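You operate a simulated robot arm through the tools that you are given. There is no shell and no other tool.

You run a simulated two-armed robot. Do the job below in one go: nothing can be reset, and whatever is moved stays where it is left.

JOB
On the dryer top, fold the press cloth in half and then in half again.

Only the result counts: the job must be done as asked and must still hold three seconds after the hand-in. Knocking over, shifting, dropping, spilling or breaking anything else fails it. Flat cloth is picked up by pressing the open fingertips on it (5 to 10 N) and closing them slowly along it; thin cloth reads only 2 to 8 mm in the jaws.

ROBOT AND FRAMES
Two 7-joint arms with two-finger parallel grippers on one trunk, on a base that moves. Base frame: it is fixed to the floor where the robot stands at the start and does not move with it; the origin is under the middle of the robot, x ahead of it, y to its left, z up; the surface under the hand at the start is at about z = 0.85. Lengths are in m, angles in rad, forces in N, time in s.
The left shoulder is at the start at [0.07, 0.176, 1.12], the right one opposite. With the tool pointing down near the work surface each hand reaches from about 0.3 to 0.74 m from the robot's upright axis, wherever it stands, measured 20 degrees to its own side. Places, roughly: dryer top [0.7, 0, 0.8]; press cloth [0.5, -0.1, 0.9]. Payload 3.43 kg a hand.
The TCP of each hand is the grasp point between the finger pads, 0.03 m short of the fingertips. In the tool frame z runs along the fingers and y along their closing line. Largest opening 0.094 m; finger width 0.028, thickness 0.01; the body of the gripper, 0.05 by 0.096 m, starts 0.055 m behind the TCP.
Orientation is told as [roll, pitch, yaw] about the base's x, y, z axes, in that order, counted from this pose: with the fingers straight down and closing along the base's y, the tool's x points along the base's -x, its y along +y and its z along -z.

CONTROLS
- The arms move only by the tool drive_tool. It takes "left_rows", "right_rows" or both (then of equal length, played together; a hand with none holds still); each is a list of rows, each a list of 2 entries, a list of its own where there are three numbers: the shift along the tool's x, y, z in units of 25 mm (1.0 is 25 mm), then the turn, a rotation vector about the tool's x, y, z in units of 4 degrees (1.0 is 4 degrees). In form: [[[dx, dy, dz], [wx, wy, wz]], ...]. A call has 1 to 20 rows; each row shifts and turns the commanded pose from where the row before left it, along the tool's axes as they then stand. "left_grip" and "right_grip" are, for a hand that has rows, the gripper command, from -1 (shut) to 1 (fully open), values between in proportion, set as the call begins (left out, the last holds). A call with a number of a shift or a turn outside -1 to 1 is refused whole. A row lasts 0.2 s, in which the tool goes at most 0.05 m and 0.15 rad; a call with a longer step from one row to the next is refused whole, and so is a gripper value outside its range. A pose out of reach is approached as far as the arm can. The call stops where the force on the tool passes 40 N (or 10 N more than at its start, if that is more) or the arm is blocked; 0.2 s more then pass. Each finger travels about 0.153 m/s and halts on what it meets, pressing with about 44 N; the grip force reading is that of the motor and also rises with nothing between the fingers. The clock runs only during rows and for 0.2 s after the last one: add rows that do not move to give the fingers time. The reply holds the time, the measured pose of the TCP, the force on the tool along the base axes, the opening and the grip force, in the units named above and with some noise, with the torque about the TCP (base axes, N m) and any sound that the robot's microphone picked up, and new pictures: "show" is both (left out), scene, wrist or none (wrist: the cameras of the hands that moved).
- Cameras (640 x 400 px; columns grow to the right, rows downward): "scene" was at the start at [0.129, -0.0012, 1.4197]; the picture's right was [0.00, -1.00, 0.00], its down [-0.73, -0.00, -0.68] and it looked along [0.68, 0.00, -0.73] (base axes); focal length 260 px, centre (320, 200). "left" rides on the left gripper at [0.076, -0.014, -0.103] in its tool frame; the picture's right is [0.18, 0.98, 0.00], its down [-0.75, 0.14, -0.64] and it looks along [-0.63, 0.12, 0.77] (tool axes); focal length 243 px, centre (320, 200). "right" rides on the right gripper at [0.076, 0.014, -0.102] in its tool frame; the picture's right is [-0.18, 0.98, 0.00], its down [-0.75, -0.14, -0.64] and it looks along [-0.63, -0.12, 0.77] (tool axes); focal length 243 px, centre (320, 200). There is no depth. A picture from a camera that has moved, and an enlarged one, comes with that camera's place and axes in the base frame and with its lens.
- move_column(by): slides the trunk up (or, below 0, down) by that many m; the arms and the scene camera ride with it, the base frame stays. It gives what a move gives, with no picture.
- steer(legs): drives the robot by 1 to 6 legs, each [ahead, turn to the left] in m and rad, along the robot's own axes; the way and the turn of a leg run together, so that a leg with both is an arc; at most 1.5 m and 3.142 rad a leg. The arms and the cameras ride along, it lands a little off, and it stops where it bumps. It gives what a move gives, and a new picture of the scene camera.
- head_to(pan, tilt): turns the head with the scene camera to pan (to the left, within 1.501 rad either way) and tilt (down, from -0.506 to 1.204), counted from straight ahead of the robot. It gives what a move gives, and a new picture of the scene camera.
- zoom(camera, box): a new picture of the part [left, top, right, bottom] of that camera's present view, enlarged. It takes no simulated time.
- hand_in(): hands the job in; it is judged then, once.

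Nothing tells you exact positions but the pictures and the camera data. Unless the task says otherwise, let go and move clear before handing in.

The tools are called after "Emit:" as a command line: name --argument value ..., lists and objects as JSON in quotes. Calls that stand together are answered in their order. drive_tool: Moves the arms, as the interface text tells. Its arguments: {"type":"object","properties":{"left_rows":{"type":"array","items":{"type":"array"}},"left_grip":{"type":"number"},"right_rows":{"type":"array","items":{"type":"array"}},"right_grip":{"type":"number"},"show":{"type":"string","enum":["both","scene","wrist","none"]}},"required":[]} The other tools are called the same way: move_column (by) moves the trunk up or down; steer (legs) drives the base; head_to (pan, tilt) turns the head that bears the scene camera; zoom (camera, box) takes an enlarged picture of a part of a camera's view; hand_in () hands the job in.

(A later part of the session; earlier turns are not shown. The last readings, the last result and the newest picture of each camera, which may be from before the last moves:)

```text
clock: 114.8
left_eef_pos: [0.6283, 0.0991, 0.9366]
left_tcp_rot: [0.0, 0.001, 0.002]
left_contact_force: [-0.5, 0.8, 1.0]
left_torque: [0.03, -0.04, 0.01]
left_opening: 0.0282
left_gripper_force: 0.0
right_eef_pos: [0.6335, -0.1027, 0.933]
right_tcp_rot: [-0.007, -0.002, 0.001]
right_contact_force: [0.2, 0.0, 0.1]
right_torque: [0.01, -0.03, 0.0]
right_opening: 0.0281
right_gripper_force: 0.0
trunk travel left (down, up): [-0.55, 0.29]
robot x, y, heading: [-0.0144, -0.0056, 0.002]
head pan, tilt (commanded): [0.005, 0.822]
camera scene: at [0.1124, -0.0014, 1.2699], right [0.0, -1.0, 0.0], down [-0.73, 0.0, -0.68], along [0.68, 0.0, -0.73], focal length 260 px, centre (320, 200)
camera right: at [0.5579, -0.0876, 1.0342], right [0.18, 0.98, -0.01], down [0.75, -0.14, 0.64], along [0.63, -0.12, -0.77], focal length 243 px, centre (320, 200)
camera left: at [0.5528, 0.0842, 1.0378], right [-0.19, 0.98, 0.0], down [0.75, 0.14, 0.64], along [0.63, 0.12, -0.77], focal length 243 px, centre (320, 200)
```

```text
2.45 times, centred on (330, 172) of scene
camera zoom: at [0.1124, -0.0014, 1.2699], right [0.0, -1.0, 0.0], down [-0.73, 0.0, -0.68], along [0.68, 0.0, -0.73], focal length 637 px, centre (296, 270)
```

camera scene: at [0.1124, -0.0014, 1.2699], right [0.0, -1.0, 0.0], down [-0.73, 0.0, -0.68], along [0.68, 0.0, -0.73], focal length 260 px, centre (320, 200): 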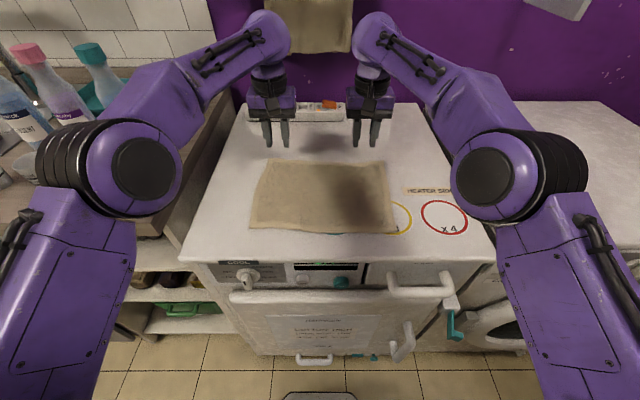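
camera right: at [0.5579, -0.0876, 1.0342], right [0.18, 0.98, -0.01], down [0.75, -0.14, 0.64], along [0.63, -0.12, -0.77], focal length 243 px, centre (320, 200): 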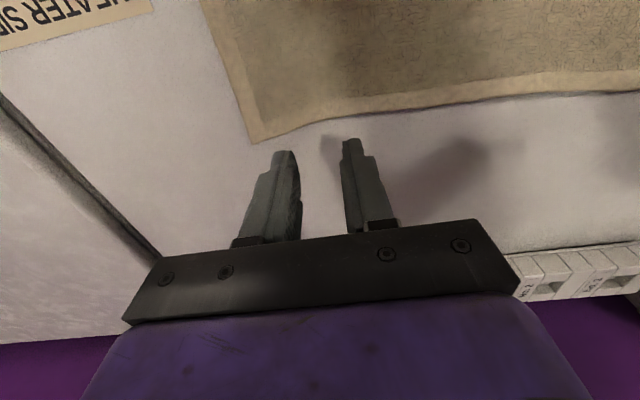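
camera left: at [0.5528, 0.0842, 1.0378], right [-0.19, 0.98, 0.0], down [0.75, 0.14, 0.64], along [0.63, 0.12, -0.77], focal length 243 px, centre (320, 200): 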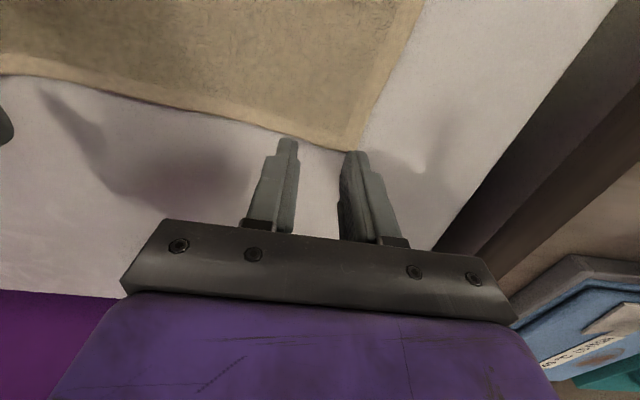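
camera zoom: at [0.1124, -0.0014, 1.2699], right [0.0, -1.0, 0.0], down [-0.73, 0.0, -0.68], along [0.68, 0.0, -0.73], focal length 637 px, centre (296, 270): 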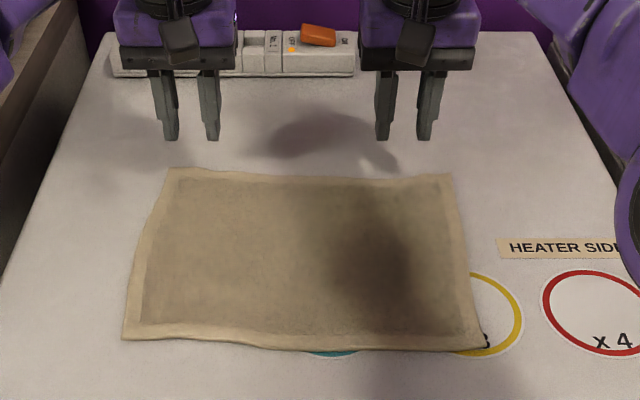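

The cloth corners are at about [0.646, 0.129], [0.636, −0.158], [0.423, 0.139] and [0.415, −0.155]. I'll lower both hands onto the far edge again.

Emit:
drive_tool --left_rows '[[[-0.19, -0.18, 0.6], [0, 0, 0]], [[-0.19, -0.18, 0.6], [0, 0, 0]], [[0, 0, 0.5], [0, 0, 0]], [[0, 0, 0.26], [0, 0, 0]], [[0, 0, 0.1], [0, 0, 0]], [[0, 0, 0.06], [0, 0, 0]], [[0, 0, 0], [0, 0, 0]]]' --right_rows '[[[0.07, -0.1, 0.6], [0, 0, 0]], [[0.07, -0.1, 0.6], [0, 0, 0]], [[0, 0, 0.4], [0, 0, 0]], [[0, 0, 0.26], [0, 0, 0]], [[0, 0, 0.1], [0, 0, 0]], [[0, 0, 0.06], [0, 0, 0]], [[0, 0, 0], [0, 0, 0]]]' --show "wrist"

```text
clock: 116.4
left_eef_pos: [0.6376, 0.0909, 0.8824]
left_tcp_rot: [0.001, -0.001, 0.002]
left_contact_force: [1.3, -0.3, 3.4]
left_torque: [0.03, 0.01, -0.03]
left_opening: 0.0279
left_gripper_force: 0.2
right_eef_pos: [0.6311, -0.1078, 0.882]
right_tcp_rot: [-0.005, -0.005, 0.001]
right_contact_force: [3.5, -0.5, 15.1]
right_torque: [0.07, 0.05, -0.01]
right_opening: 0.0277
right_gripper_force: 0.0
trunk travel left (down, up): [-0.55, 0.29]
robot x, y, heading: [-0.0134, -0.0041, -0.001]
head pan, tilt (commanded): [0.005, 0.822]
camera right: at [0.5546, -0.0925, 0.9845], right [0.18, 0.98, -0.01], down [0.75, -0.14, 0.65], along [0.63, -0.12, -0.76], focal length 243 px, centre (320, 200)
camera left: at [0.5624, 0.0755, 0.9854], right [-0.19, 0.98, 0.0], down [0.75, 0.14, 0.64], along [0.63, 0.12, -0.77], focal length 243 px, centre (320, 200)
```

right: 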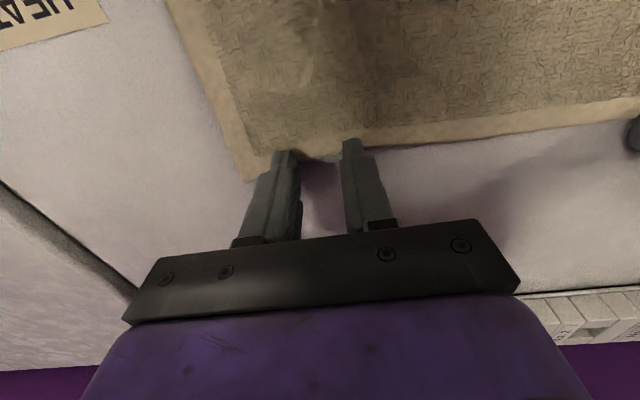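
left: 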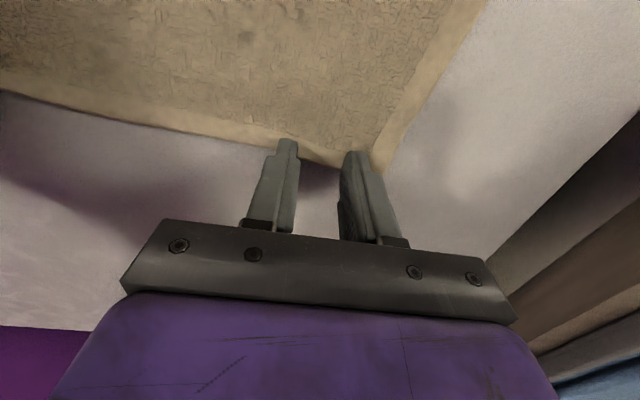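

Emit:
drive_tool --left_rows '[[[0, 0, 0.05], [0, 0, 0]], [[0, -0.14, 0], [0, 0, 0]]]' --right_rows '[[[0, 0, -0.05], [0, 0, 0]], [[0, 0.14, 0], [0, 0, 0]]]' --left_grip -0.55 --right_grip -0.55 --show "none"

Emit:
drive_tool --left_rows '[[[0, -0.14, 0], [0, 0, 0]], [[0, 0, 0], [0, 0, 0]]]' --right_rows '[[[0, 0.14, 0], [0, 0, 0]], [[0, 0, 0], [0, 0, 0]]]' --left_grip -0.7 --right_grip -0.7 --show "none"

Emit:
drive_tool --left_rows '[[[0, -0.12, 0], [0, 0, 0]], [[0, 0, 0], [0, 0, 0]]]' --right_rows '[[[0, 0.12, 0], [0, 0, 0]], [[0, 0, 0], [0, 0, 0]]]' --left_grip -0.85 --right_grip -0.85 --show "none"

Emit:
drive_tool --left_rows '[[[0, -0.04, 0], [0, 0, 0]], [[0, 0, 0], [0, 0, 0]], [[0, 0, 0], [0, 0, 0]]]' --right_rows '[[[0, 0.04, 0], [0, 0, 0]], [[0, 0, 0], [0, 0, 0]], [[0, 0, 0], [0, 0, 0]]]' --left_grip -1 --right_grip -1 --show "wrist"

```text
clock: 117.0
left_eef_pos: [0.6364, 0.0879, 0.8825]
left_tcp_rot: [0.0, 0.0, 0.003]
left_contact_force: [-0.1, 3.3, 8.8]
left_torque: [0.1, 0.06, -0.02]
left_opening: 0.0203
left_gripper_force: 0.0
right_eef_pos: [0.6304, -0.1042, 0.8823]
right_tcp_rot: [-0.007, -0.002, 0.001]
right_contact_force: [0.1, -2.2, 11.3]
right_torque: [-0.06, 0.08, 0.06]
right_opening: 0.0211
right_gripper_force: 0.1
trunk travel left (down, up): [-0.55, 0.29]
robot x, y, heading: [-0.012, 0.0, -0.003]
head pan, tilt (commanded): [0.005, 0.822]
```

```text
clock: 117.6
left_eef_pos: [0.6361, 0.0843, 0.8822]
left_tcp_rot: [0.0, -0.001, 0.0]
left_contact_force: [1.4, 2.9, 10.0]
left_torque: [0.08, 0.06, 0.0]
left_opening: 0.0141
left_gripper_force: 0.3
right_eef_pos: [0.6304, -0.1018, 0.8838]
right_tcp_rot: [-0.005, -0.003, 0.0]
right_contact_force: [-0.4, -1.3, 9.4]
right_torque: [-0.09, 0.08, 0.02]
right_opening: 0.0142
right_gripper_force: 0.1
trunk travel left (down, up): [-0.55, 0.29]
robot x, y, heading: [-0.0138, 0.0015, -0.001]
head pan, tilt (commanded): [0.005, 0.822]
```

```text
clock: 118.2
left_eef_pos: [0.6371, 0.0804, 0.8829]
left_tcp_rot: [0.0, 0.001, 0.002]
left_contact_force: [-0.4, 2.5, 10.1]
left_torque: [0.11, 0.04, -0.04]
left_opening: 0.0072
left_gripper_force: 0.6
right_eef_pos: [0.6298, -0.0978, 0.8827]
right_tcp_rot: [-0.007, -0.002, -0.001]
right_contact_force: [0.4, -2.6, 7.5]
right_torque: [-0.1, 0.08, 0.0]
right_opening: 0.0076
right_gripper_force: 0.2
trunk travel left (down, up): [-0.55, 0.29]
robot x, y, heading: [-0.019, -0.0029, 0.0]
head pan, tilt (commanded): [0.005, 0.822]
```

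```text
clock: 119.0
left_eef_pos: [0.6367, 0.0794, 0.8829]
left_tcp_rot: [0.0, 0.0, 0.002]
left_contact_force: [-0.4, 2.1, 9.1]
left_torque: [0.05, 0.01, -0.08]
left_opening: 0.0016
left_gripper_force: 36.7
right_eef_pos: [0.6307, -0.0963, 0.8835]
right_tcp_rot: [-0.008, -0.004, 0.001]
right_contact_force: [-0.2, -0.5, 7.5]
right_torque: [-0.07, 0.06, 0.02]
right_opening: 0.0034
right_gripper_force: 38.1
trunk travel left (down, up): [-0.55, 0.29]
robot x, y, heading: [-0.0143, -0.0016, -0.002]
head pan, tilt (commanded): [0.005, 0.822]
camera right: at [0.5538, -0.0814, 0.9849], right [0.18, 0.98, -0.01], down [0.75, -0.14, 0.64], along [0.63, -0.12, -0.76], focal length 243 px, centre (320, 200)
camera left: at [0.5616, 0.0642, 0.9847], right [-0.19, 0.98, 0.0], down [0.75, 0.14, 0.64], along [0.63, 0.12, -0.77], focal length 243 px, centre (320, 200)
```

right: 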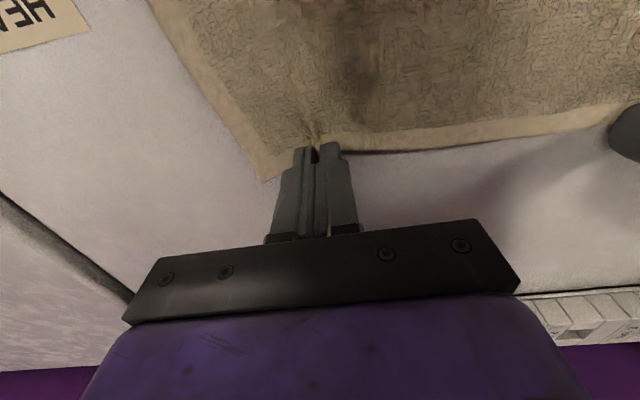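
left: 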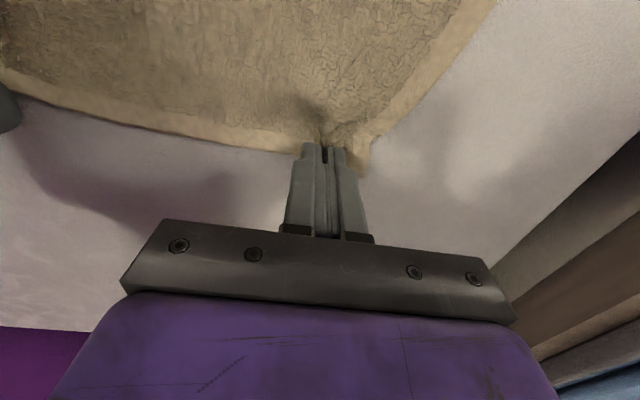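

The right grip is good (3.4 mm), but the left holds too little (1.6 mm). I'll reopen the left, move it 5 mm further onto the cloth, and pinch again.

Emit:
drive_tool --left_rows '[[[0, 0.2, 0], [0, 0, 0]], [[0, 0.24, 0], [0, 0, 0]], [[0, 0, 0], [0, 0, 0]]]' --left_grip -0.35 --show "none"

Emit:
drive_tool --left_rows '[[[0, 0, -0.16], [0, 0, 0]], [[0.26, 0, 0], [0, 0, 0]], [[0, 0, 0.14], [0, 0, 0]], [[0, 0, 0.03], [0, 0, 0]], [[0, 0, 0], [0, 0, 0]]]' --show "wrist"

```text
clock: 119.8
left_eef_pos: [0.636, 0.0901, 0.8841]
left_tcp_rot: [0.0, 0.002, 0.003]
left_contact_force: [0.7, -1.7, 7.5]
left_torque: [-0.05, 0.06, 0.01]
left_opening: 0.028
left_gripper_force: 0.1
right_eef_pos: [0.6291, -0.0969, 0.883]
right_tcp_rot: [-0.004, -0.002, 0.0]
right_contact_force: [-0.5, 0.6, 8.6]
right_torque: [0.01, 0.08, 0.02]
right_opening: 0.0033
right_gripper_force: 38.1
trunk travel left (down, up): [-0.55, 0.29]
robot x, y, heading: [-0.0129, -0.0004, -0.001]
head pan, tilt (commanded): [0.005, 0.822]
```

```text
clock: 121.0
left_eef_pos: [0.6315, 0.091, 0.883]
left_tcp_rot: [-0.002, 0.0, 0.002]
left_contact_force: [-1.0, -0.5, 7.5]
left_torque: [-0.05, 0.05, 0.0]
left_opening: 0.0305
left_gripper_force: 0.0
right_eef_pos: [0.6303, -0.0965, 0.8834]
right_tcp_rot: [-0.005, -0.002, -0.001]
right_contact_force: [2.2, 1.1, 8.6]
right_torque: [0.0, -0.01, 0.02]
right_opening: 0.0031
right_gripper_force: 38.0
trunk travel left (down, up): [-0.55, 0.29]
robot x, y, heading: [-0.0159, -0.0006, -0.003]
head pan, tilt (commanded): [0.005, 0.822]
camera left: at [0.5553, 0.075, 0.9847], right [-0.19, 0.98, 0.0], down [0.75, 0.14, 0.64], along [0.63, 0.12, -0.77], focal length 243 px, centre (320, 200)
```

left: 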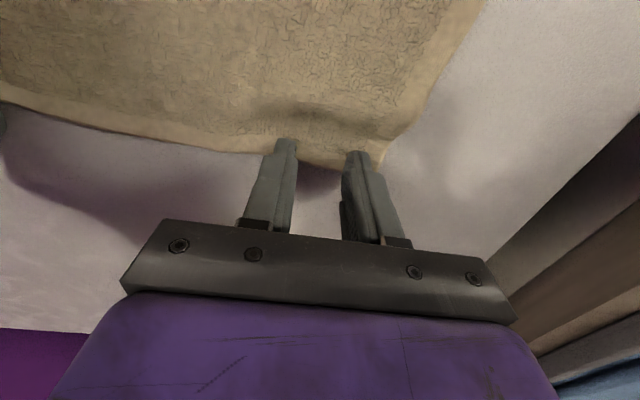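

Emit:
drive_tool --left_rows '[[[0, -0.06, 0], [0, 0, 0]], [[0, -0.14, 0], [0, 0, 0]]]' --left_grip -0.55 --show "none"

Emit:
drive_tool --left_rows '[[[0, -0.14, 0], [0, 0, 0]], [[0, 0, 0], [0, 0, 0]]]' --left_grip -0.7 --show "none"

Emit:
drive_tool --left_rows '[[[0, -0.1, 0], [0, 0, 0]], [[0, 0, 0], [0, 0, 0]]]' --left_grip -0.85 --show "none"

Emit:
drive_tool --left_rows '[[[0, 0, 0], [0, 0, 0]], [[0, 0, 0], [0, 0, 0]], [[0, 0, 0], [0, 0, 0]]]' --left_grip -1 --show "wrist"

Emit:
zoom --camera "scene" --box '[200, 90, 460, 253]'

```text
clock: 121.6
left_eef_pos: [0.6301, 0.0858, 0.883]
left_tcp_rot: [0.0, 0.0, 0.002]
left_contact_force: [0.2, 2.5, 10.1]
left_torque: [0.07, 0.09, -0.03]
left_opening: 0.021
left_gripper_force: 0.0
right_eef_pos: [0.6302, -0.0964, 0.8833]
right_tcp_rot: [-0.007, -0.002, -0.001]
right_contact_force: [2.3, -1.5, 8.9]
right_torque: [-0.03, 0.05, 0.0]
right_opening: 0.0035
right_gripper_force: 37.8
trunk travel left (down, up): [-0.55, 0.29]
robot x, y, heading: [-0.0162, -0.0045, 0.004]
head pan, tilt (commanded): [0.005, 0.822]
```

```text
clock: 122.2
left_eef_pos: [0.631, 0.0835, 0.8822]
left_tcp_rot: [0.0, 0.001, 0.001]
left_contact_force: [0.6, 3.6, 11.8]
left_torque: [0.13, 0.02, 0.01]
left_opening: 0.0142
left_gripper_force: 0.0
right_eef_pos: [0.6305, -0.0972, 0.8827]
right_tcp_rot: [-0.006, -0.002, 0.0]
right_contact_force: [1.8, -1.0, 7.7]
right_torque: [0.02, 0.03, 0.0]
right_opening: 0.0031
right_gripper_force: 37.8
trunk travel left (down, up): [-0.55, 0.29]
robot x, y, heading: [-0.0112, -0.0013, 0.003]
head pan, tilt (commanded): [0.005, 0.822]
```

```text
clock: 122.8
left_eef_pos: [0.6307, 0.0795, 0.8827]
left_tcp_rot: [-0.001, 0.001, 0.001]
left_contact_force: [-0.1, 2.4, 11.8]
left_torque: [0.06, 0.08, -0.02]
left_opening: 0.0075
left_gripper_force: 0.5
right_eef_pos: [0.6295, -0.0967, 0.883]
right_tcp_rot: [-0.006, -0.002, 0.002]
right_contact_force: [1.5, -1.1, 7.9]
right_torque: [-0.01, -0.01, -0.01]
right_opening: 0.0032
right_gripper_force: 38.1
trunk travel left (down, up): [-0.55, 0.29]
robot x, y, heading: [-0.0151, -0.0016, -0.003]
head pan, tilt (commanded): [0.005, 0.822]
```

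```text
clock: 123.6
left_eef_pos: [0.6293, 0.0797, 0.8825]
left_tcp_rot: [0.0, 0.0, 0.003]
left_contact_force: [1.2, -0.4, 11.3]
left_torque: [-0.04, 0.04, -0.01]
left_opening: 0.0033
left_gripper_force: 38.1
right_eef_pos: [0.6308, -0.0977, 0.8829]
right_tcp_rot: [-0.005, -0.004, 0.001]
right_contact_force: [1.4, 1.1, 7.2]
right_torque: [0.01, 0.05, -0.02]
right_opening: 0.0034
right_gripper_force: 37.9
trunk travel left (down, up): [-0.55, 0.29]
robot x, y, heading: [-0.0122, -0.0016, 0.0]
head pan, tilt (commanded): [0.005, 0.822]
camera left: at [0.5551, 0.0638, 0.9844], right [-0.19, 0.98, 0.0], down [0.75, 0.14, 0.64], along [0.63, 0.12, -0.77], focal length 243 px, centre (320, 200)
```

left: 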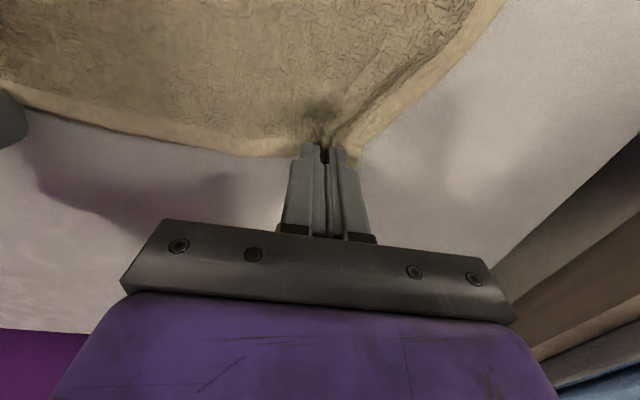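

```text
2.45 times, centred on (330, 172) of scene
camera zoom: at [0.1117, -0.0013, 1.27], right [0.0, -1.0, 0.0], down [-0.73, 0.0, -0.68], along [0.68, 0.0, -0.73], focal length 637 px, centre (296, 270)
```

zoom: 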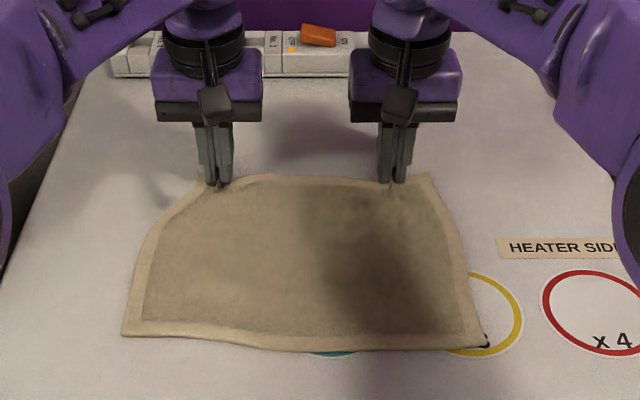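

Both corners are now pinched properly (3.3 mm each). I'll start the fold arc with progressive tilt, this time with the trunk low.

Emit:
drive_tool --left_rows '[[[0.092, 0, -0.392], [0, -1, 0]], [[0.1, 0, -0.396], [0, -1, 0]], [[0.115, 0, -0.392], [0, -1, 0]], [[0.126, 0, -0.391], [0, -1, 0]], [[0.142, 0, -0.39], [0, -1, 0]], [[0.15, 0, -0.383], [0, -1, 0]], [[0.167, 0, -0.381], [0, -1, 0]], [[0.175, 0, -0.378], [0, -1, 0]]]' --right_rows '[[[0.092, 0, -0.392], [0, -1, 0]], [[0.1, 0, -0.396], [0, -1, 0]], [[0.115, 0, -0.392], [0, -1, 0]], [[0.126, 0, -0.391], [0, -1, 0]], [[0.142, 0, -0.39], [0, -1, 0]], [[0.15, 0, -0.383], [0, -1, 0]], [[0.167, 0, -0.381], [0, -1, 0]], [[0.175, 0, -0.378], [0, -1, 0]]]' --show "scene"

Emit:
zoom --camera "scene" --box '[200, 90, 460, 253]'

```text
clock: 125.4
left_eef_pos: [0.5862, 0.0798, 0.9491]
left_tcp_rot: [-0.001, -0.558, 0.002]
left_contact_force: [0.8, -0.2, 0.2]
left_torque: [-0.01, 0.02, -0.01]
left_opening: 0.0033
left_gripper_force: 38.6
right_eef_pos: [0.5864, -0.0975, 0.9488]
right_tcp_rot: [-0.008, -0.561, 0.006]
right_contact_force: [-0.8, 0.1, 0.7]
right_torque: [-0.03, 0.05, 0.0]
right_opening: 0.0029
right_gripper_force: 37.6
trunk travel left (down, up): [-0.55, 0.29]
robot x, y, heading: [-0.0108, -0.0001, -0.004]
head pan, tilt (commanded): [0.005, 0.822]
camera scene: at [0.1126, -0.0013, 1.2699], right [0.0, -1.0, 0.0], down [-0.73, 0.0, -0.68], along [0.68, 0.0, -0.73], focal length 260 px, centre (320, 200)
```

scene: 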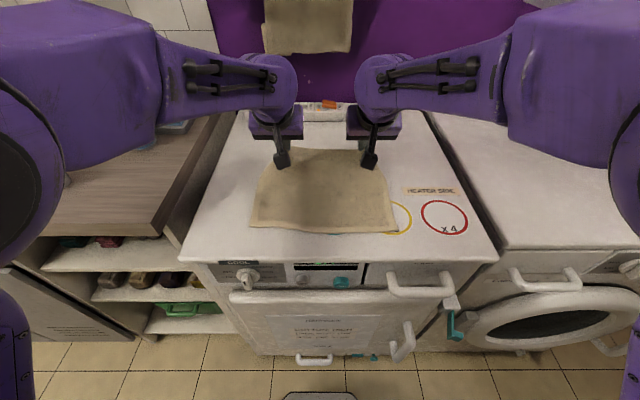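

```text
2.45 times, centred on (330, 172) of scene
camera zoom: at [0.1126, -0.0013, 1.2699], right [0.0, -1.0, 0.0], down [-0.73, 0.0, -0.68], along [0.68, 0.0, -0.73], focal length 637 px, centre (296, 270)
```

zoom: 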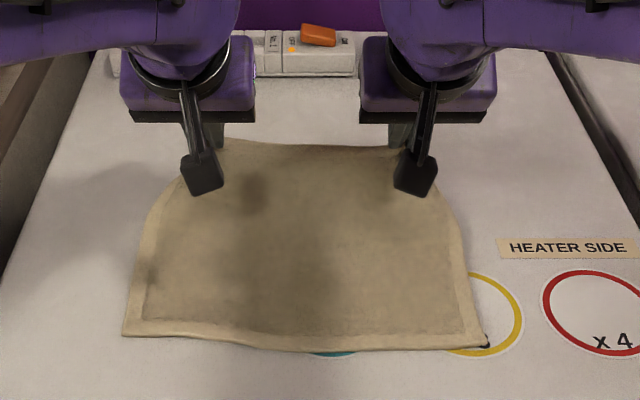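

Tracking is perfect so far and the near half is unmoved. I'll continue the arc to just past vertical.

Emit:
drive_tool --left_rows '[[[0.183, 0, -0.379], [0, -1, 0]], [[0.198, 0, -0.367], [0, -1, 0]], [[0.214, 0, -0.367], [0, -1, 0]], [[0.224, 0, -0.361], [0, -1, 0]], [[0.234, 0, -0.355], [0, -1, 0]], [[0.245, 0, -0.352], [0, -1, 0]], [[0.256, 0, -0.344], [0, -1, 0]], [[0.266, 0, -0.332], [0, -1, 0]]]' --right_rows '[[[0.183, 0, -0.379], [0, -1, 0]], [[0.198, 0, -0.367], [0, -1, 0]], [[0.214, 0, -0.367], [0, -1, 0]], [[0.224, 0, -0.361], [0, -1, 0]], [[0.234, 0, -0.355], [0, -1, 0]], [[0.245, 0, -0.352], [0, -1, 0]], [[0.256, 0, -0.344], [0, -1, 0]], [[0.266, 0, -0.332], [0, -1, 0]]]' --show "both"

Emit:
zoom --camera "scene" --box '[200, 90, 460, 253]'

```text
clock: 127.2
left_eef_pos: [0.5219, 0.0855, 0.9582]
left_tcp_rot: [0.038, -0.98, -0.009]
left_contact_force: [-0.6, -3.2, 0.2]
left_torque: [-0.1, 0.0, -0.07]
left_opening: 0.0034
left_gripper_force: 38.5
left hand out of reach, approached as far as the arm can: row 4, 5, 6
right_eef_pos: [0.5202, -0.103, 0.9592]
right_tcp_rot: [-0.051, -0.985, 0.024]
right_contact_force: [-0.2, 3.2, 0.2]
right_torque: [0.08, -0.01, 0.1]
right_opening: 0.0028
right_gripper_force: 37.3
right hand out of reach, approached as far as the arm can: row 4, 5, 6
trunk travel left (down, up): [-0.55, 0.29]
robot x, y, heading: [-0.0147, -0.0011, -0.005]
head pan, tilt (commanded): [0.005, 0.822]
camera scene: at [0.1139, -0.0013, 1.2698], right [0.0, -1.0, 0.0], down [-0.73, 0.0, -0.68], along [0.68, 0.0, -0.73], focal length 260 px, centre (320, 200)
camera right: at [0.394, -0.086, 0.9514], right [0.12, 0.98, 0.13], down [-0.12, -0.11, 0.99], along [0.99, -0.13, 0.11], focal length 243 px, centre (320, 200)
camera left: at [0.3957, 0.068, 0.9512], right [-0.12, 0.98, -0.13], down [-0.12, 0.12, 0.99], along [0.99, 0.14, 0.1], focal length 243 px, centre (320, 200)
```

scene: 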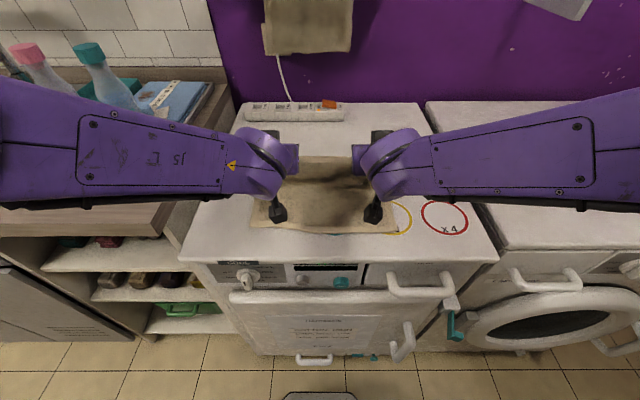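
right: 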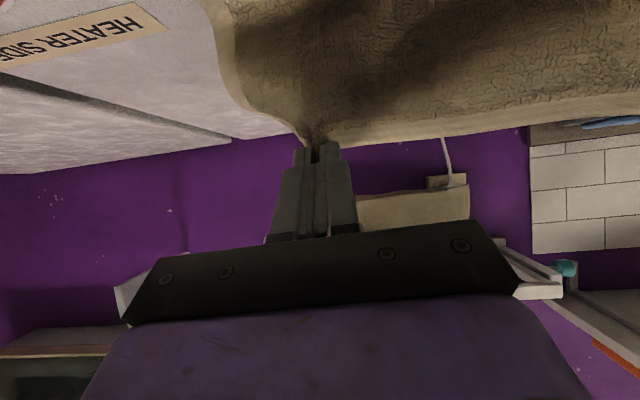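
left: 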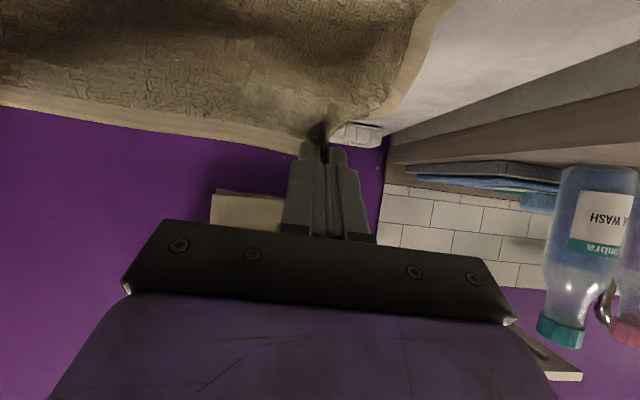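

```text
2.45 times, centred on (330, 172) of scene
camera zoom: at [0.1139, -0.0013, 1.2698], right [0.0, -1.0, 0.0], down [-0.73, 0.0, -0.68], along [0.68, 0.0, -0.73], focal length 637 px, centre (296, 270)
```

zoom: 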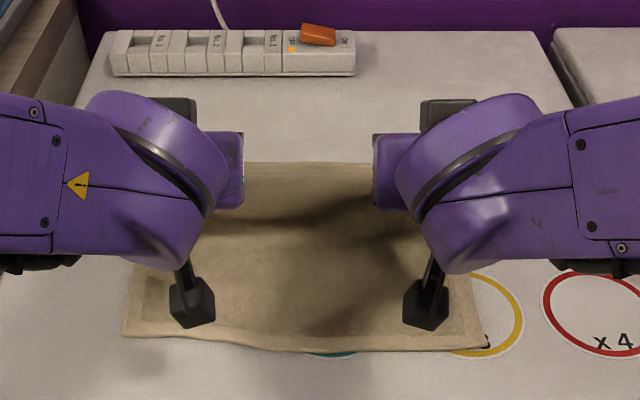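

The arms swung to the good configuration around vertical, and the near half is unmoved. I'll straighten the small roll errors, relax the slight tension, and continue the arc over toward the robot.

Emit:
drive_tool --left_rows '[[[0.126, -0.08, -0.316], [0.22, -1, -0.035]], [[0.104, -0.08, -0.323], [0.22, -1, -0.035]], [[0.081, -0.06, -0.33], [0, 0, 0]], [[0.234, 0, -0.269], [0, 0, 0]], [[0.262, 0, -0.246], [0, 0, 0]], [[0.288, 0, -0.216], [0, 0, 0]]]' --right_rows '[[[0.126, 0.08, -0.316], [-0.22, -1, 0.095]], [[0.104, 0.08, -0.323], [-0.22, -1, 0.095]], [[0.081, 0.06, -0.33], [0, 0, 0]], [[0.234, 0, -0.269], [0, 0, 0]], [[0.262, 0, -0.246], [0, 0, 0]], [[0.288, 0, -0.216], [0, 0, 0]]]' --show "both"

Emit:
zoom --camera "scene" --box '[200, 90, 460, 253]'

```text
clock: 128.6
left_eef_pos: [0.4729, 0.0808, 0.955]
left_tcp_rot: [0.007, -1.119, -0.007]
left_contact_force: [0.2, -0.6, -0.5]
left_torque: [-0.05, 0.01, -0.01]
left_opening: 0.0031
left_gripper_force: 38.1
right_eef_pos: [0.4712, -0.0969, 0.9541]
right_tcp_rot: [0.0, -1.123, 0.003]
right_contact_force: [0.2, 0.6, -0.5]
right_torque: [-0.01, 0.03, 0.03]
right_opening: 0.0029
right_gripper_force: 38.0
trunk travel left (down, up): [-0.55, 0.29]
robot x, y, heading: [-0.0095, -0.0005, -0.0]
head pan, tilt (commanded): [0.005, 0.822]
camera scene: at [0.114, -0.0013, 1.2697], right [0.0, -1.0, 0.0], down [-0.73, 0.0, -0.68], along [0.68, 0.0, -0.73], focal length 260 px, centre (320, 200)
camera right: at [0.3465, -0.0822, 0.929], right [0.08, 0.98, 0.17], down [-0.25, -0.14, 0.96], along [0.96, -0.12, 0.24], focal length 243 px, centre (320, 200)
camera left: at [0.3483, 0.0656, 0.929], right [-0.08, 0.98, -0.16], down [-0.25, 0.14, 0.96], along [0.96, 0.12, 0.24], focal length 243 px, centre (320, 200)
```

scene: 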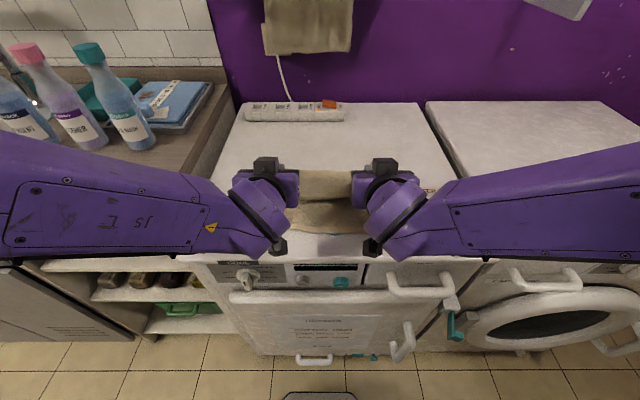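
right: 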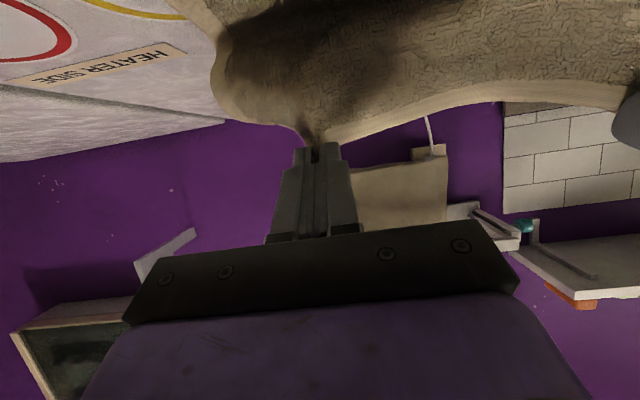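
left: 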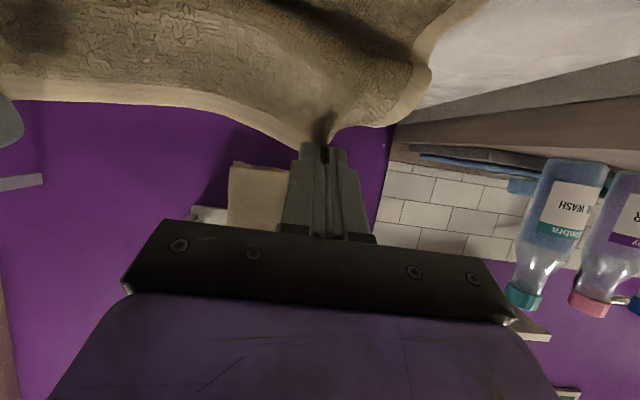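

```text
2.45 times, centred on (330, 172) of scene
camera zoom: at [0.114, -0.0013, 1.2697], right [0.0, -1.0, 0.0], down [-0.73, 0.0, -0.68], along [0.68, 0.0, -0.73], focal length 637 px, centre (296, 270)
```

zoom: 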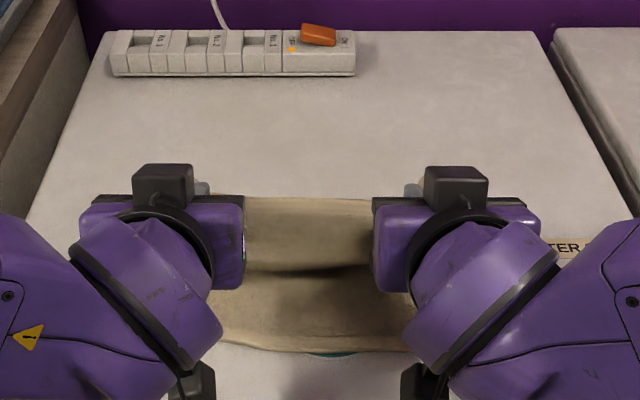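

Both hands track perfectly at 64° with the flap leaning over toward me. I'll continue down the arc, tilting on to 72°.

Emit:
drive_tool --left_rows '[[[0.373, 0, -0.227], [0, -1, 0]], [[0.388, 0, -0.202], [0, -1, 0]], [[0.318, 0, -0.162], [0, 0, 0]], [[0.333, 0, -0.132], [0, 0, 0]], [[0.344, 0, -0.09], [0, 0, 0]], [[0, 0, 0], [0, 0, 0]]]' --right_rows '[[[0.373, 0, -0.227], [0, -1, 0]], [[0.388, 0, -0.202], [0, -1, 0]], [[0.318, 0, -0.162], [0, 0, 0]], [[0.333, 0, -0.132], [0, 0, 0]], [[0.344, 0, -0.09], [0, 0, 0]], [[0, 0, 0], [0, 0, 0]]]' --show "both"

Emit:
zoom --camera "scene" --box '[200, 90, 460, 253]'

```text
clock: 130.0
left_eef_pos: [0.4381, 0.0806, 0.9193]
left_tcp_rot: [0.01, -1.26, -0.011]
left_contact_force: [-0.4, 0.1, -0.1]
left_torque: [-0.02, 0.0, 0.0]
left_opening: 0.0035
left_gripper_force: 38.1
right_eef_pos: [0.4394, -0.0956, 0.9206]
right_tcp_rot: [-0.002, -1.262, 0.001]
right_contact_force: [0.3, -0.1, -0.5]
right_torque: [0.01, 0.0, 0.01]
right_opening: 0.0033
right_gripper_force: 37.7
trunk travel left (down, up): [-0.55, 0.29]
robot x, y, heading: [-0.0121, -0.006, 0.0]
head pan, tilt (commanded): [0.005, 0.822]
camera scene: at [0.1141, -0.0014, 1.2697], right [0.0, -1.0, 0.0], down [-0.73, 0.0, -0.68], along [0.68, 0.0, -0.73], focal length 260 px, centre (320, 200)
camera right: at [0.3186, -0.0808, 0.8784], right [0.06, 0.98, 0.17], down [-0.38, -0.14, 0.91], along [0.92, -0.12, 0.37], focal length 243 px, centre (320, 200)
camera left: at [0.3182, 0.0654, 0.8778], right [-0.06, 0.98, -0.17], down [-0.38, 0.14, 0.91], along [0.92, 0.12, 0.37], focal length 243 px, centre (320, 200)
```

scene: 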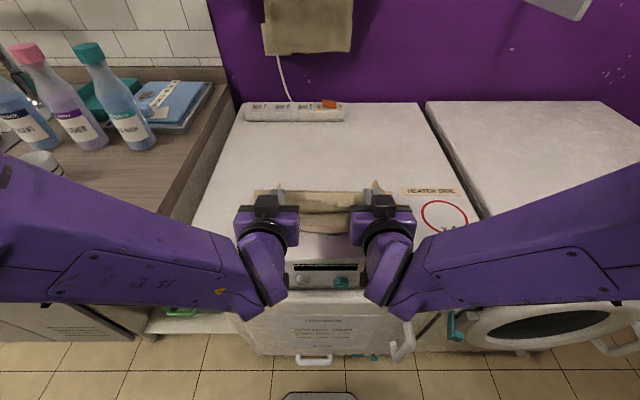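
right: 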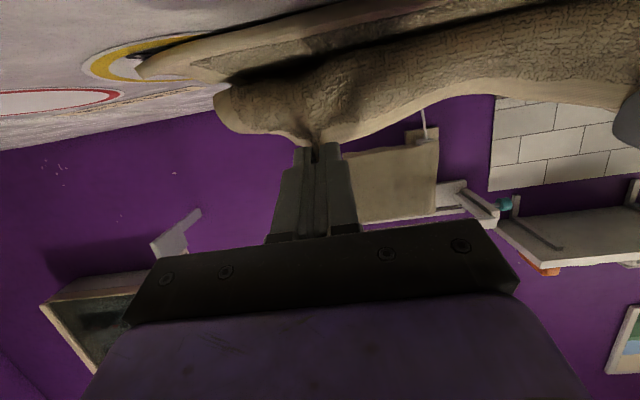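
left: 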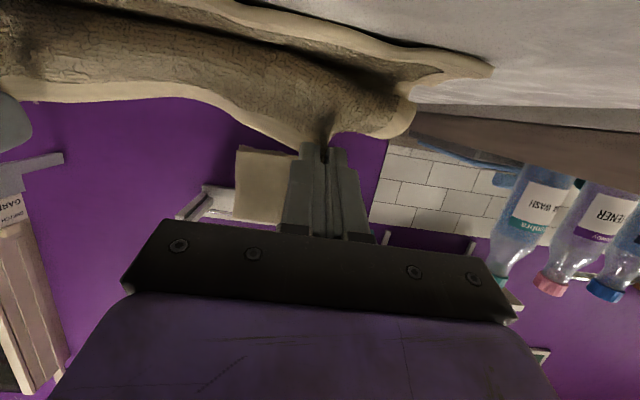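

```text
2.45 times, centred on (330, 172) of scene
camera zoom: at [0.1141, -0.0014, 1.2697], right [0.0, -1.0, 0.0], down [-0.73, 0.0, -0.68], along [0.68, 0.0, -0.73], focal length 637 px, centre (296, 270)
```

zoom: 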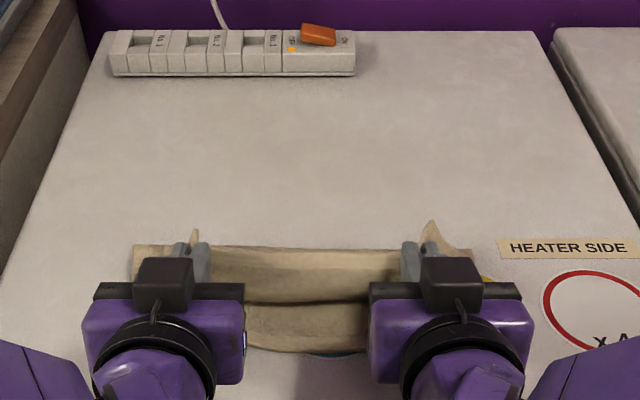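

The flap now leans right down over the near half. I'll lower a touch more and open the grippers gently to let the edge drop.

Emit:
drive_tool --left_rows '[[[0.3, 0, -0.07], [0, 0, 0]], [[0.3, 0, -0.07], [0, 0, 0]], [[0, 0, 0], [0, 0, 0]], [[0, 0, 0], [0, 0, 0]]]' --right_rows '[[[0.3, 0, -0.07], [0, 0, 0]], [[0.3, 0, -0.07], [0, 0, 0]], [[0, 0, 0], [0, 0, 0]], [[0, 0, 0], [0, 0, 0]]]' --show "wrist"

Emit:
zoom --camera "scene" --box '[200, 110, 460, 273]'

```text
clock: 131.0
left_eef_pos: [0.4292, 0.0806, 0.9053]
left_tcp_rot: [0.011, -1.26, -0.01]
left_contact_force: [-0.1, 0.1, -0.4]
left_torque: [-0.02, 0.04, 0.01]
left_opening: 0.0034
left_gripper_force: 38.3
right_eef_pos: [0.4373, -0.0916, 0.907]
right_tcp_rot: [-0.004, -1.265, 0.002]
right_contact_force: [-0.4, -0.2, 0.2]
right_torque: [-0.01, 0.02, 0.01]
right_opening: 0.003
right_gripper_force: 37.4
right hand out of reach, approached as far as the arm can: row 1, 2
trunk travel left (down, up): [-0.55, 0.29]
robot x, y, heading: [-0.0146, -0.0012, -0.001]
head pan, tilt (commanded): [0.005, 0.822]
camera right: at [0.3161, -0.0771, 0.865], right [0.06, 0.98, 0.17], down [-0.38, -0.14, 0.91], along [0.92, -0.12, 0.37], focal length 243 px, centre (320, 200)
camera left: at [0.3102, 0.0657, 0.8641], right [-0.06, 0.98, -0.17], down [-0.38, 0.14, 0.91], along [0.92, 0.12, 0.37], focal length 243 px, centre (320, 200)
```

right: 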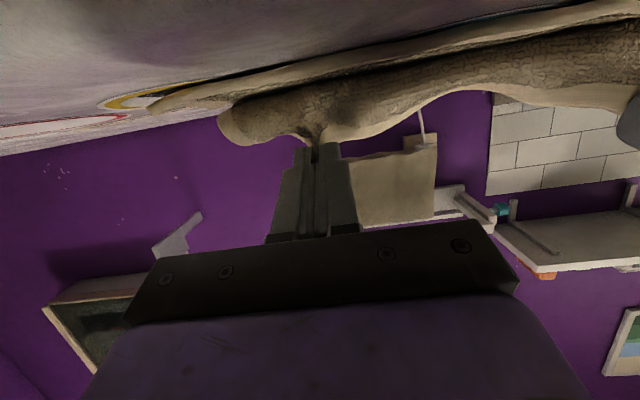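
left: 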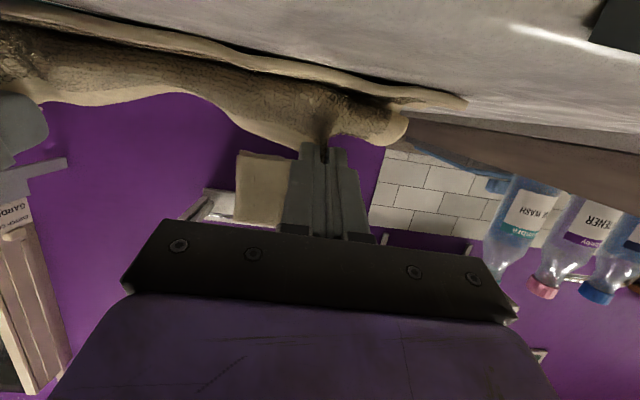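

```text
2.45 times, centred on (330, 192) of scene
camera zoom: at [0.1144, -0.0013, 1.2697], right [0.0, -1.0, 0.0], down [-0.73, 0.0, -0.68], along [0.68, 0.0, -0.73], focal length 637 px, centre (296, 221)
```

zoom: 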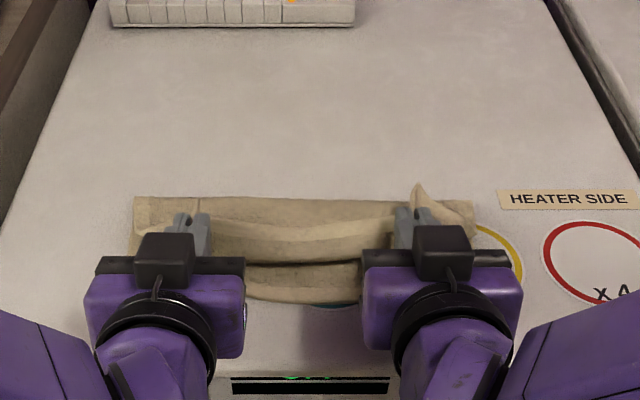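

The flap is now just above the near half with the fold at x≈0.525. I'll open both grippers gently.

Emit:
drive_tool --left_rows '[[[0, 0, 0], [0, 0, 0]], [[0, 0, 0], [0, 0, 0]]]' --right_rows '[[[0, 0, 0], [0, 0, 0]], [[0, 0, 0], [0, 0, 0]]]' --left_grip -0.75 --right_grip -0.75 --show "none"

Emit:
drive_tool --left_rows '[[[0, 0, 0], [0, 0, 0]], [[0, 0, 0], [0, 0, 0]], [[0, 0, 0], [0, 0, 0]], [[0, 0, 0], [0, 0, 0]]]' --right_rows '[[[0, 0, 0], [0, 0, 0]], [[0, 0, 0], [0, 0, 0]], [[0, 0, 0], [0, 0, 0]], [[0, 0, 0], [0, 0, 0]]]' --left_grip -0.3 --right_grip -0.3 --show "wrist"

Emit:
zoom --camera "scene" --box '[200, 110, 460, 273]'

```text
clock: 131.6
left_eef_pos: [0.4305, 0.0801, 0.9077]
left_tcp_rot: [0.01, -1.26, -0.01]
left_contact_force: [-0.8, -0.5, 1.1]
left_torque: [0.0, 0.01, 0.02]
left_opening: 0.0116
left_gripper_force: 0.1
right_eef_pos: [0.4372, -0.0911, 0.9072]
right_tcp_rot: [-0.003, -1.264, 0.004]
right_contact_force: [0.3, -0.5, 0.8]
right_torque: [0.02, 0.03, 0.01]
right_opening: 0.0117
right_gripper_force: 0.1
trunk travel left (down, up): [-0.55, 0.29]
robot x, y, heading: [-0.0185, -0.0003, -0.007]
head pan, tilt (commanded): [0.005, 0.822]
```

```text
clock: 132.6
left_eef_pos: [0.4297, 0.0811, 0.9051]
left_tcp_rot: [0.012, -1.26, -0.01]
left_contact_force: [0.2, 0.7, -0.2]
left_torque: [0.01, 0.03, -0.01]
left_opening: 0.0329
left_gripper_force: 0.0
right_eef_pos: [0.4367, -0.0913, 0.907]
right_tcp_rot: [-0.004, -1.264, 0.003]
right_contact_force: [0.2, -0.2, -0.2]
right_torque: [-0.01, -0.01, 0.03]
right_opening: 0.0327
right_gripper_force: 0.1
trunk travel left (down, up): [-0.55, 0.29]
robot x, y, heading: [-0.0161, -0.0017, -0.002]
head pan, tilt (commanded): [0.005, 0.822]
camera right: at [0.3161, -0.0772, 0.8651], right [0.06, 0.98, 0.17], down [-0.38, -0.14, 0.91], along [0.92, -0.12, 0.37], focal length 243 px, centre (320, 200)
camera left: at [0.3102, 0.0657, 0.8642], right [-0.06, 0.98, -0.17], down [-0.38, 0.14, 0.91], along [0.92, 0.12, 0.37], focal length 243 px, centre (320, 200)
```

right: 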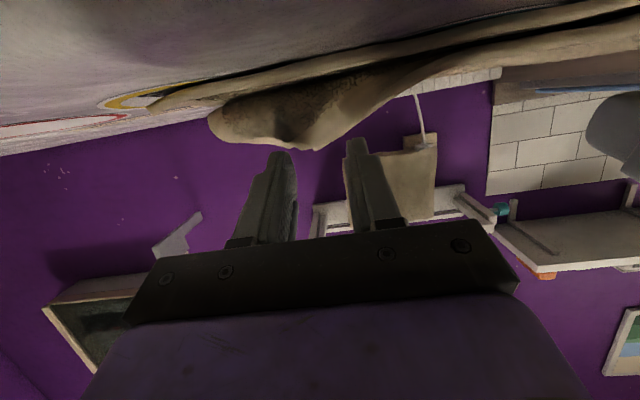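
left: 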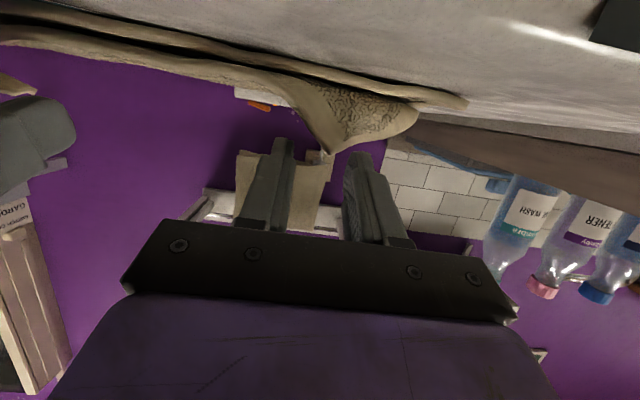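

```text
2.45 times, centred on (330, 192) of scene
camera zoom: at [0.1143, -0.0013, 1.2697], right [0.0, -1.0, 0.0], down [-0.73, 0.0, -0.68], along [0.68, 0.0, -0.73], focal length 637 px, centre (296, 221)
```

zoom: 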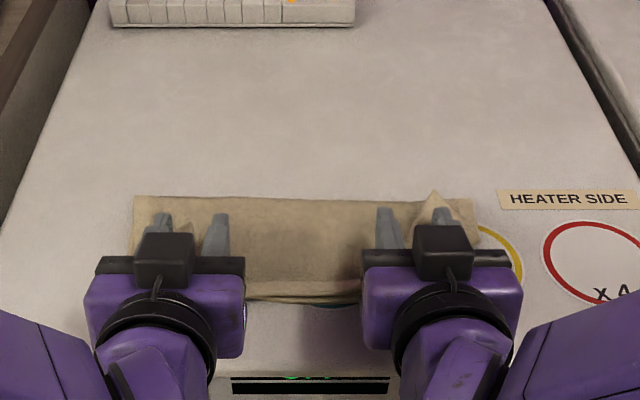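

The free edge dropped and turned over nicely to the near edge. I'll back the open fingers out along their axis and then up, to view the result.

Emit:
drive_tool --left_rows '[[[0, 0, -0.8], [0, 0, 0]], [[0, 0, -0.8], [0, 0, 0]], [[-0.76, 0, -0.247], [0, 0, 0]], [[-0.76, 0, -0.247], [0, 0, 0]], [[-0.76, 0.3, -0.247], [0, 0, 0]], [[-0.76, 0.3, -0.247], [0, 0.5, 0]], [[-0.76, 0.5, -0.247], [0, 1, 0]], [[-0.76, 0.8, -0.247], [0, 1, 0]]]' --right_rows '[[[0, 0, -0.8], [0, 0, 0]], [[0, 0, -0.8], [0, 0, 0]], [[-0.76, 0, -0.247], [0, 0, 0]], [[-0.76, 0, -0.247], [0, 0, 0]], [[-0.76, -0.3, -0.247], [0, 0, 0]], [[-0.76, -0.3, -0.247], [0, 0.5, 0]], [[-0.76, -0.5, -0.247], [0, 1, 0]], [[-0.76, -0.8, -0.247], [0, 1, 0]]]' --show "both"

Emit:
zoom --camera "scene" --box '[200, 110, 460, 273]'

```text
clock: 134.4
left_eef_pos: [0.4128, 0.1072, 1.0412]
left_tcp_rot: [0.008, -1.085, -0.006]
left_contact_force: [0.3, 0.2, 0.2]
left_torque: [0.0, 0.01, -0.03]
left_opening: 0.0329
left_gripper_force: 0.0
left hand out of reach, approached as far as the arm can: row 1, 2
right_eef_pos: [0.4208, -0.1194, 1.0387]
right_tcp_rot: [-0.004, -1.088, 0.005]
right_contact_force: [0.4, 0.9, 0.0]
right_torque: [0.04, 0.0, 0.0]
right_opening: 0.033
right_gripper_force: 0.0
right hand out of reach, approached as far as the arm can: row 1, 2
trunk travel left (down, up): [-0.55, 0.29]
robot x, y, heading: [-0.0173, -0.0, -0.007]
head pan, tilt (commanded): [0.005, 0.822]
camera scene: at [0.1142, -0.0013, 1.2697], right [0.0, -1.0, 0.0], down [-0.73, 0.0, -0.68], along [0.68, 0.0, -0.73], focal length 260 px, centre (320, 200)
camera right: at [0.2956, -0.1054, 1.0189], right [0.08, 0.98, 0.16], down [-0.22, -0.14, 0.97], along [0.97, -0.12, 0.2], focal length 243 px, centre (320, 200)
camera left: at [0.2883, 0.0927, 1.02], right [-0.08, 0.98, -0.16], down [-0.22, 0.14, 0.97], along [0.97, 0.12, 0.2], focal length 243 px, centre (320, 200)
```

scene: 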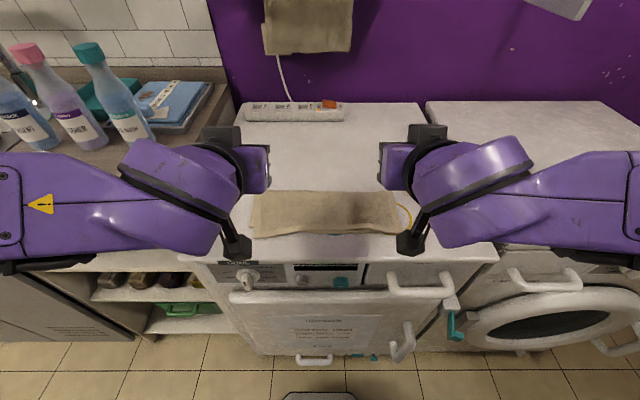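
right: 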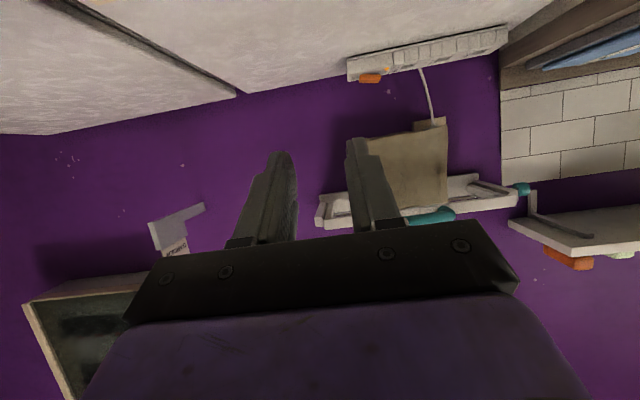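
left: 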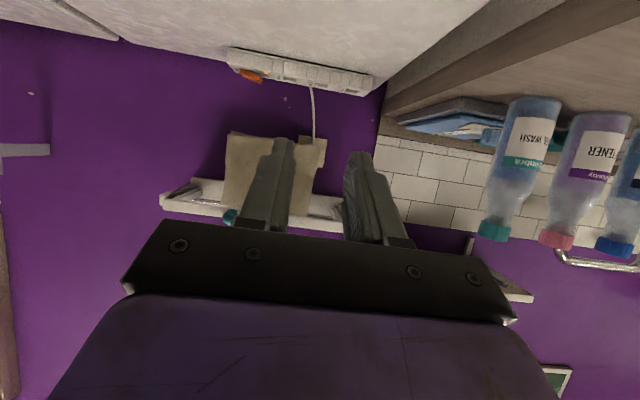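

```text
2.45 times, centred on (330, 192) of scene
camera zoom: at [0.1142, -0.0013, 1.2697], right [0.0, -1.0, 0.0], down [-0.73, 0.0, -0.68], along [0.68, 0.0, -0.73], focal length 637 px, centre (296, 221)
```

zoom: 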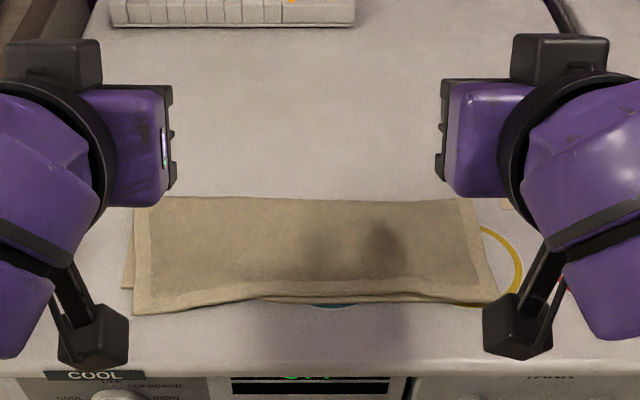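

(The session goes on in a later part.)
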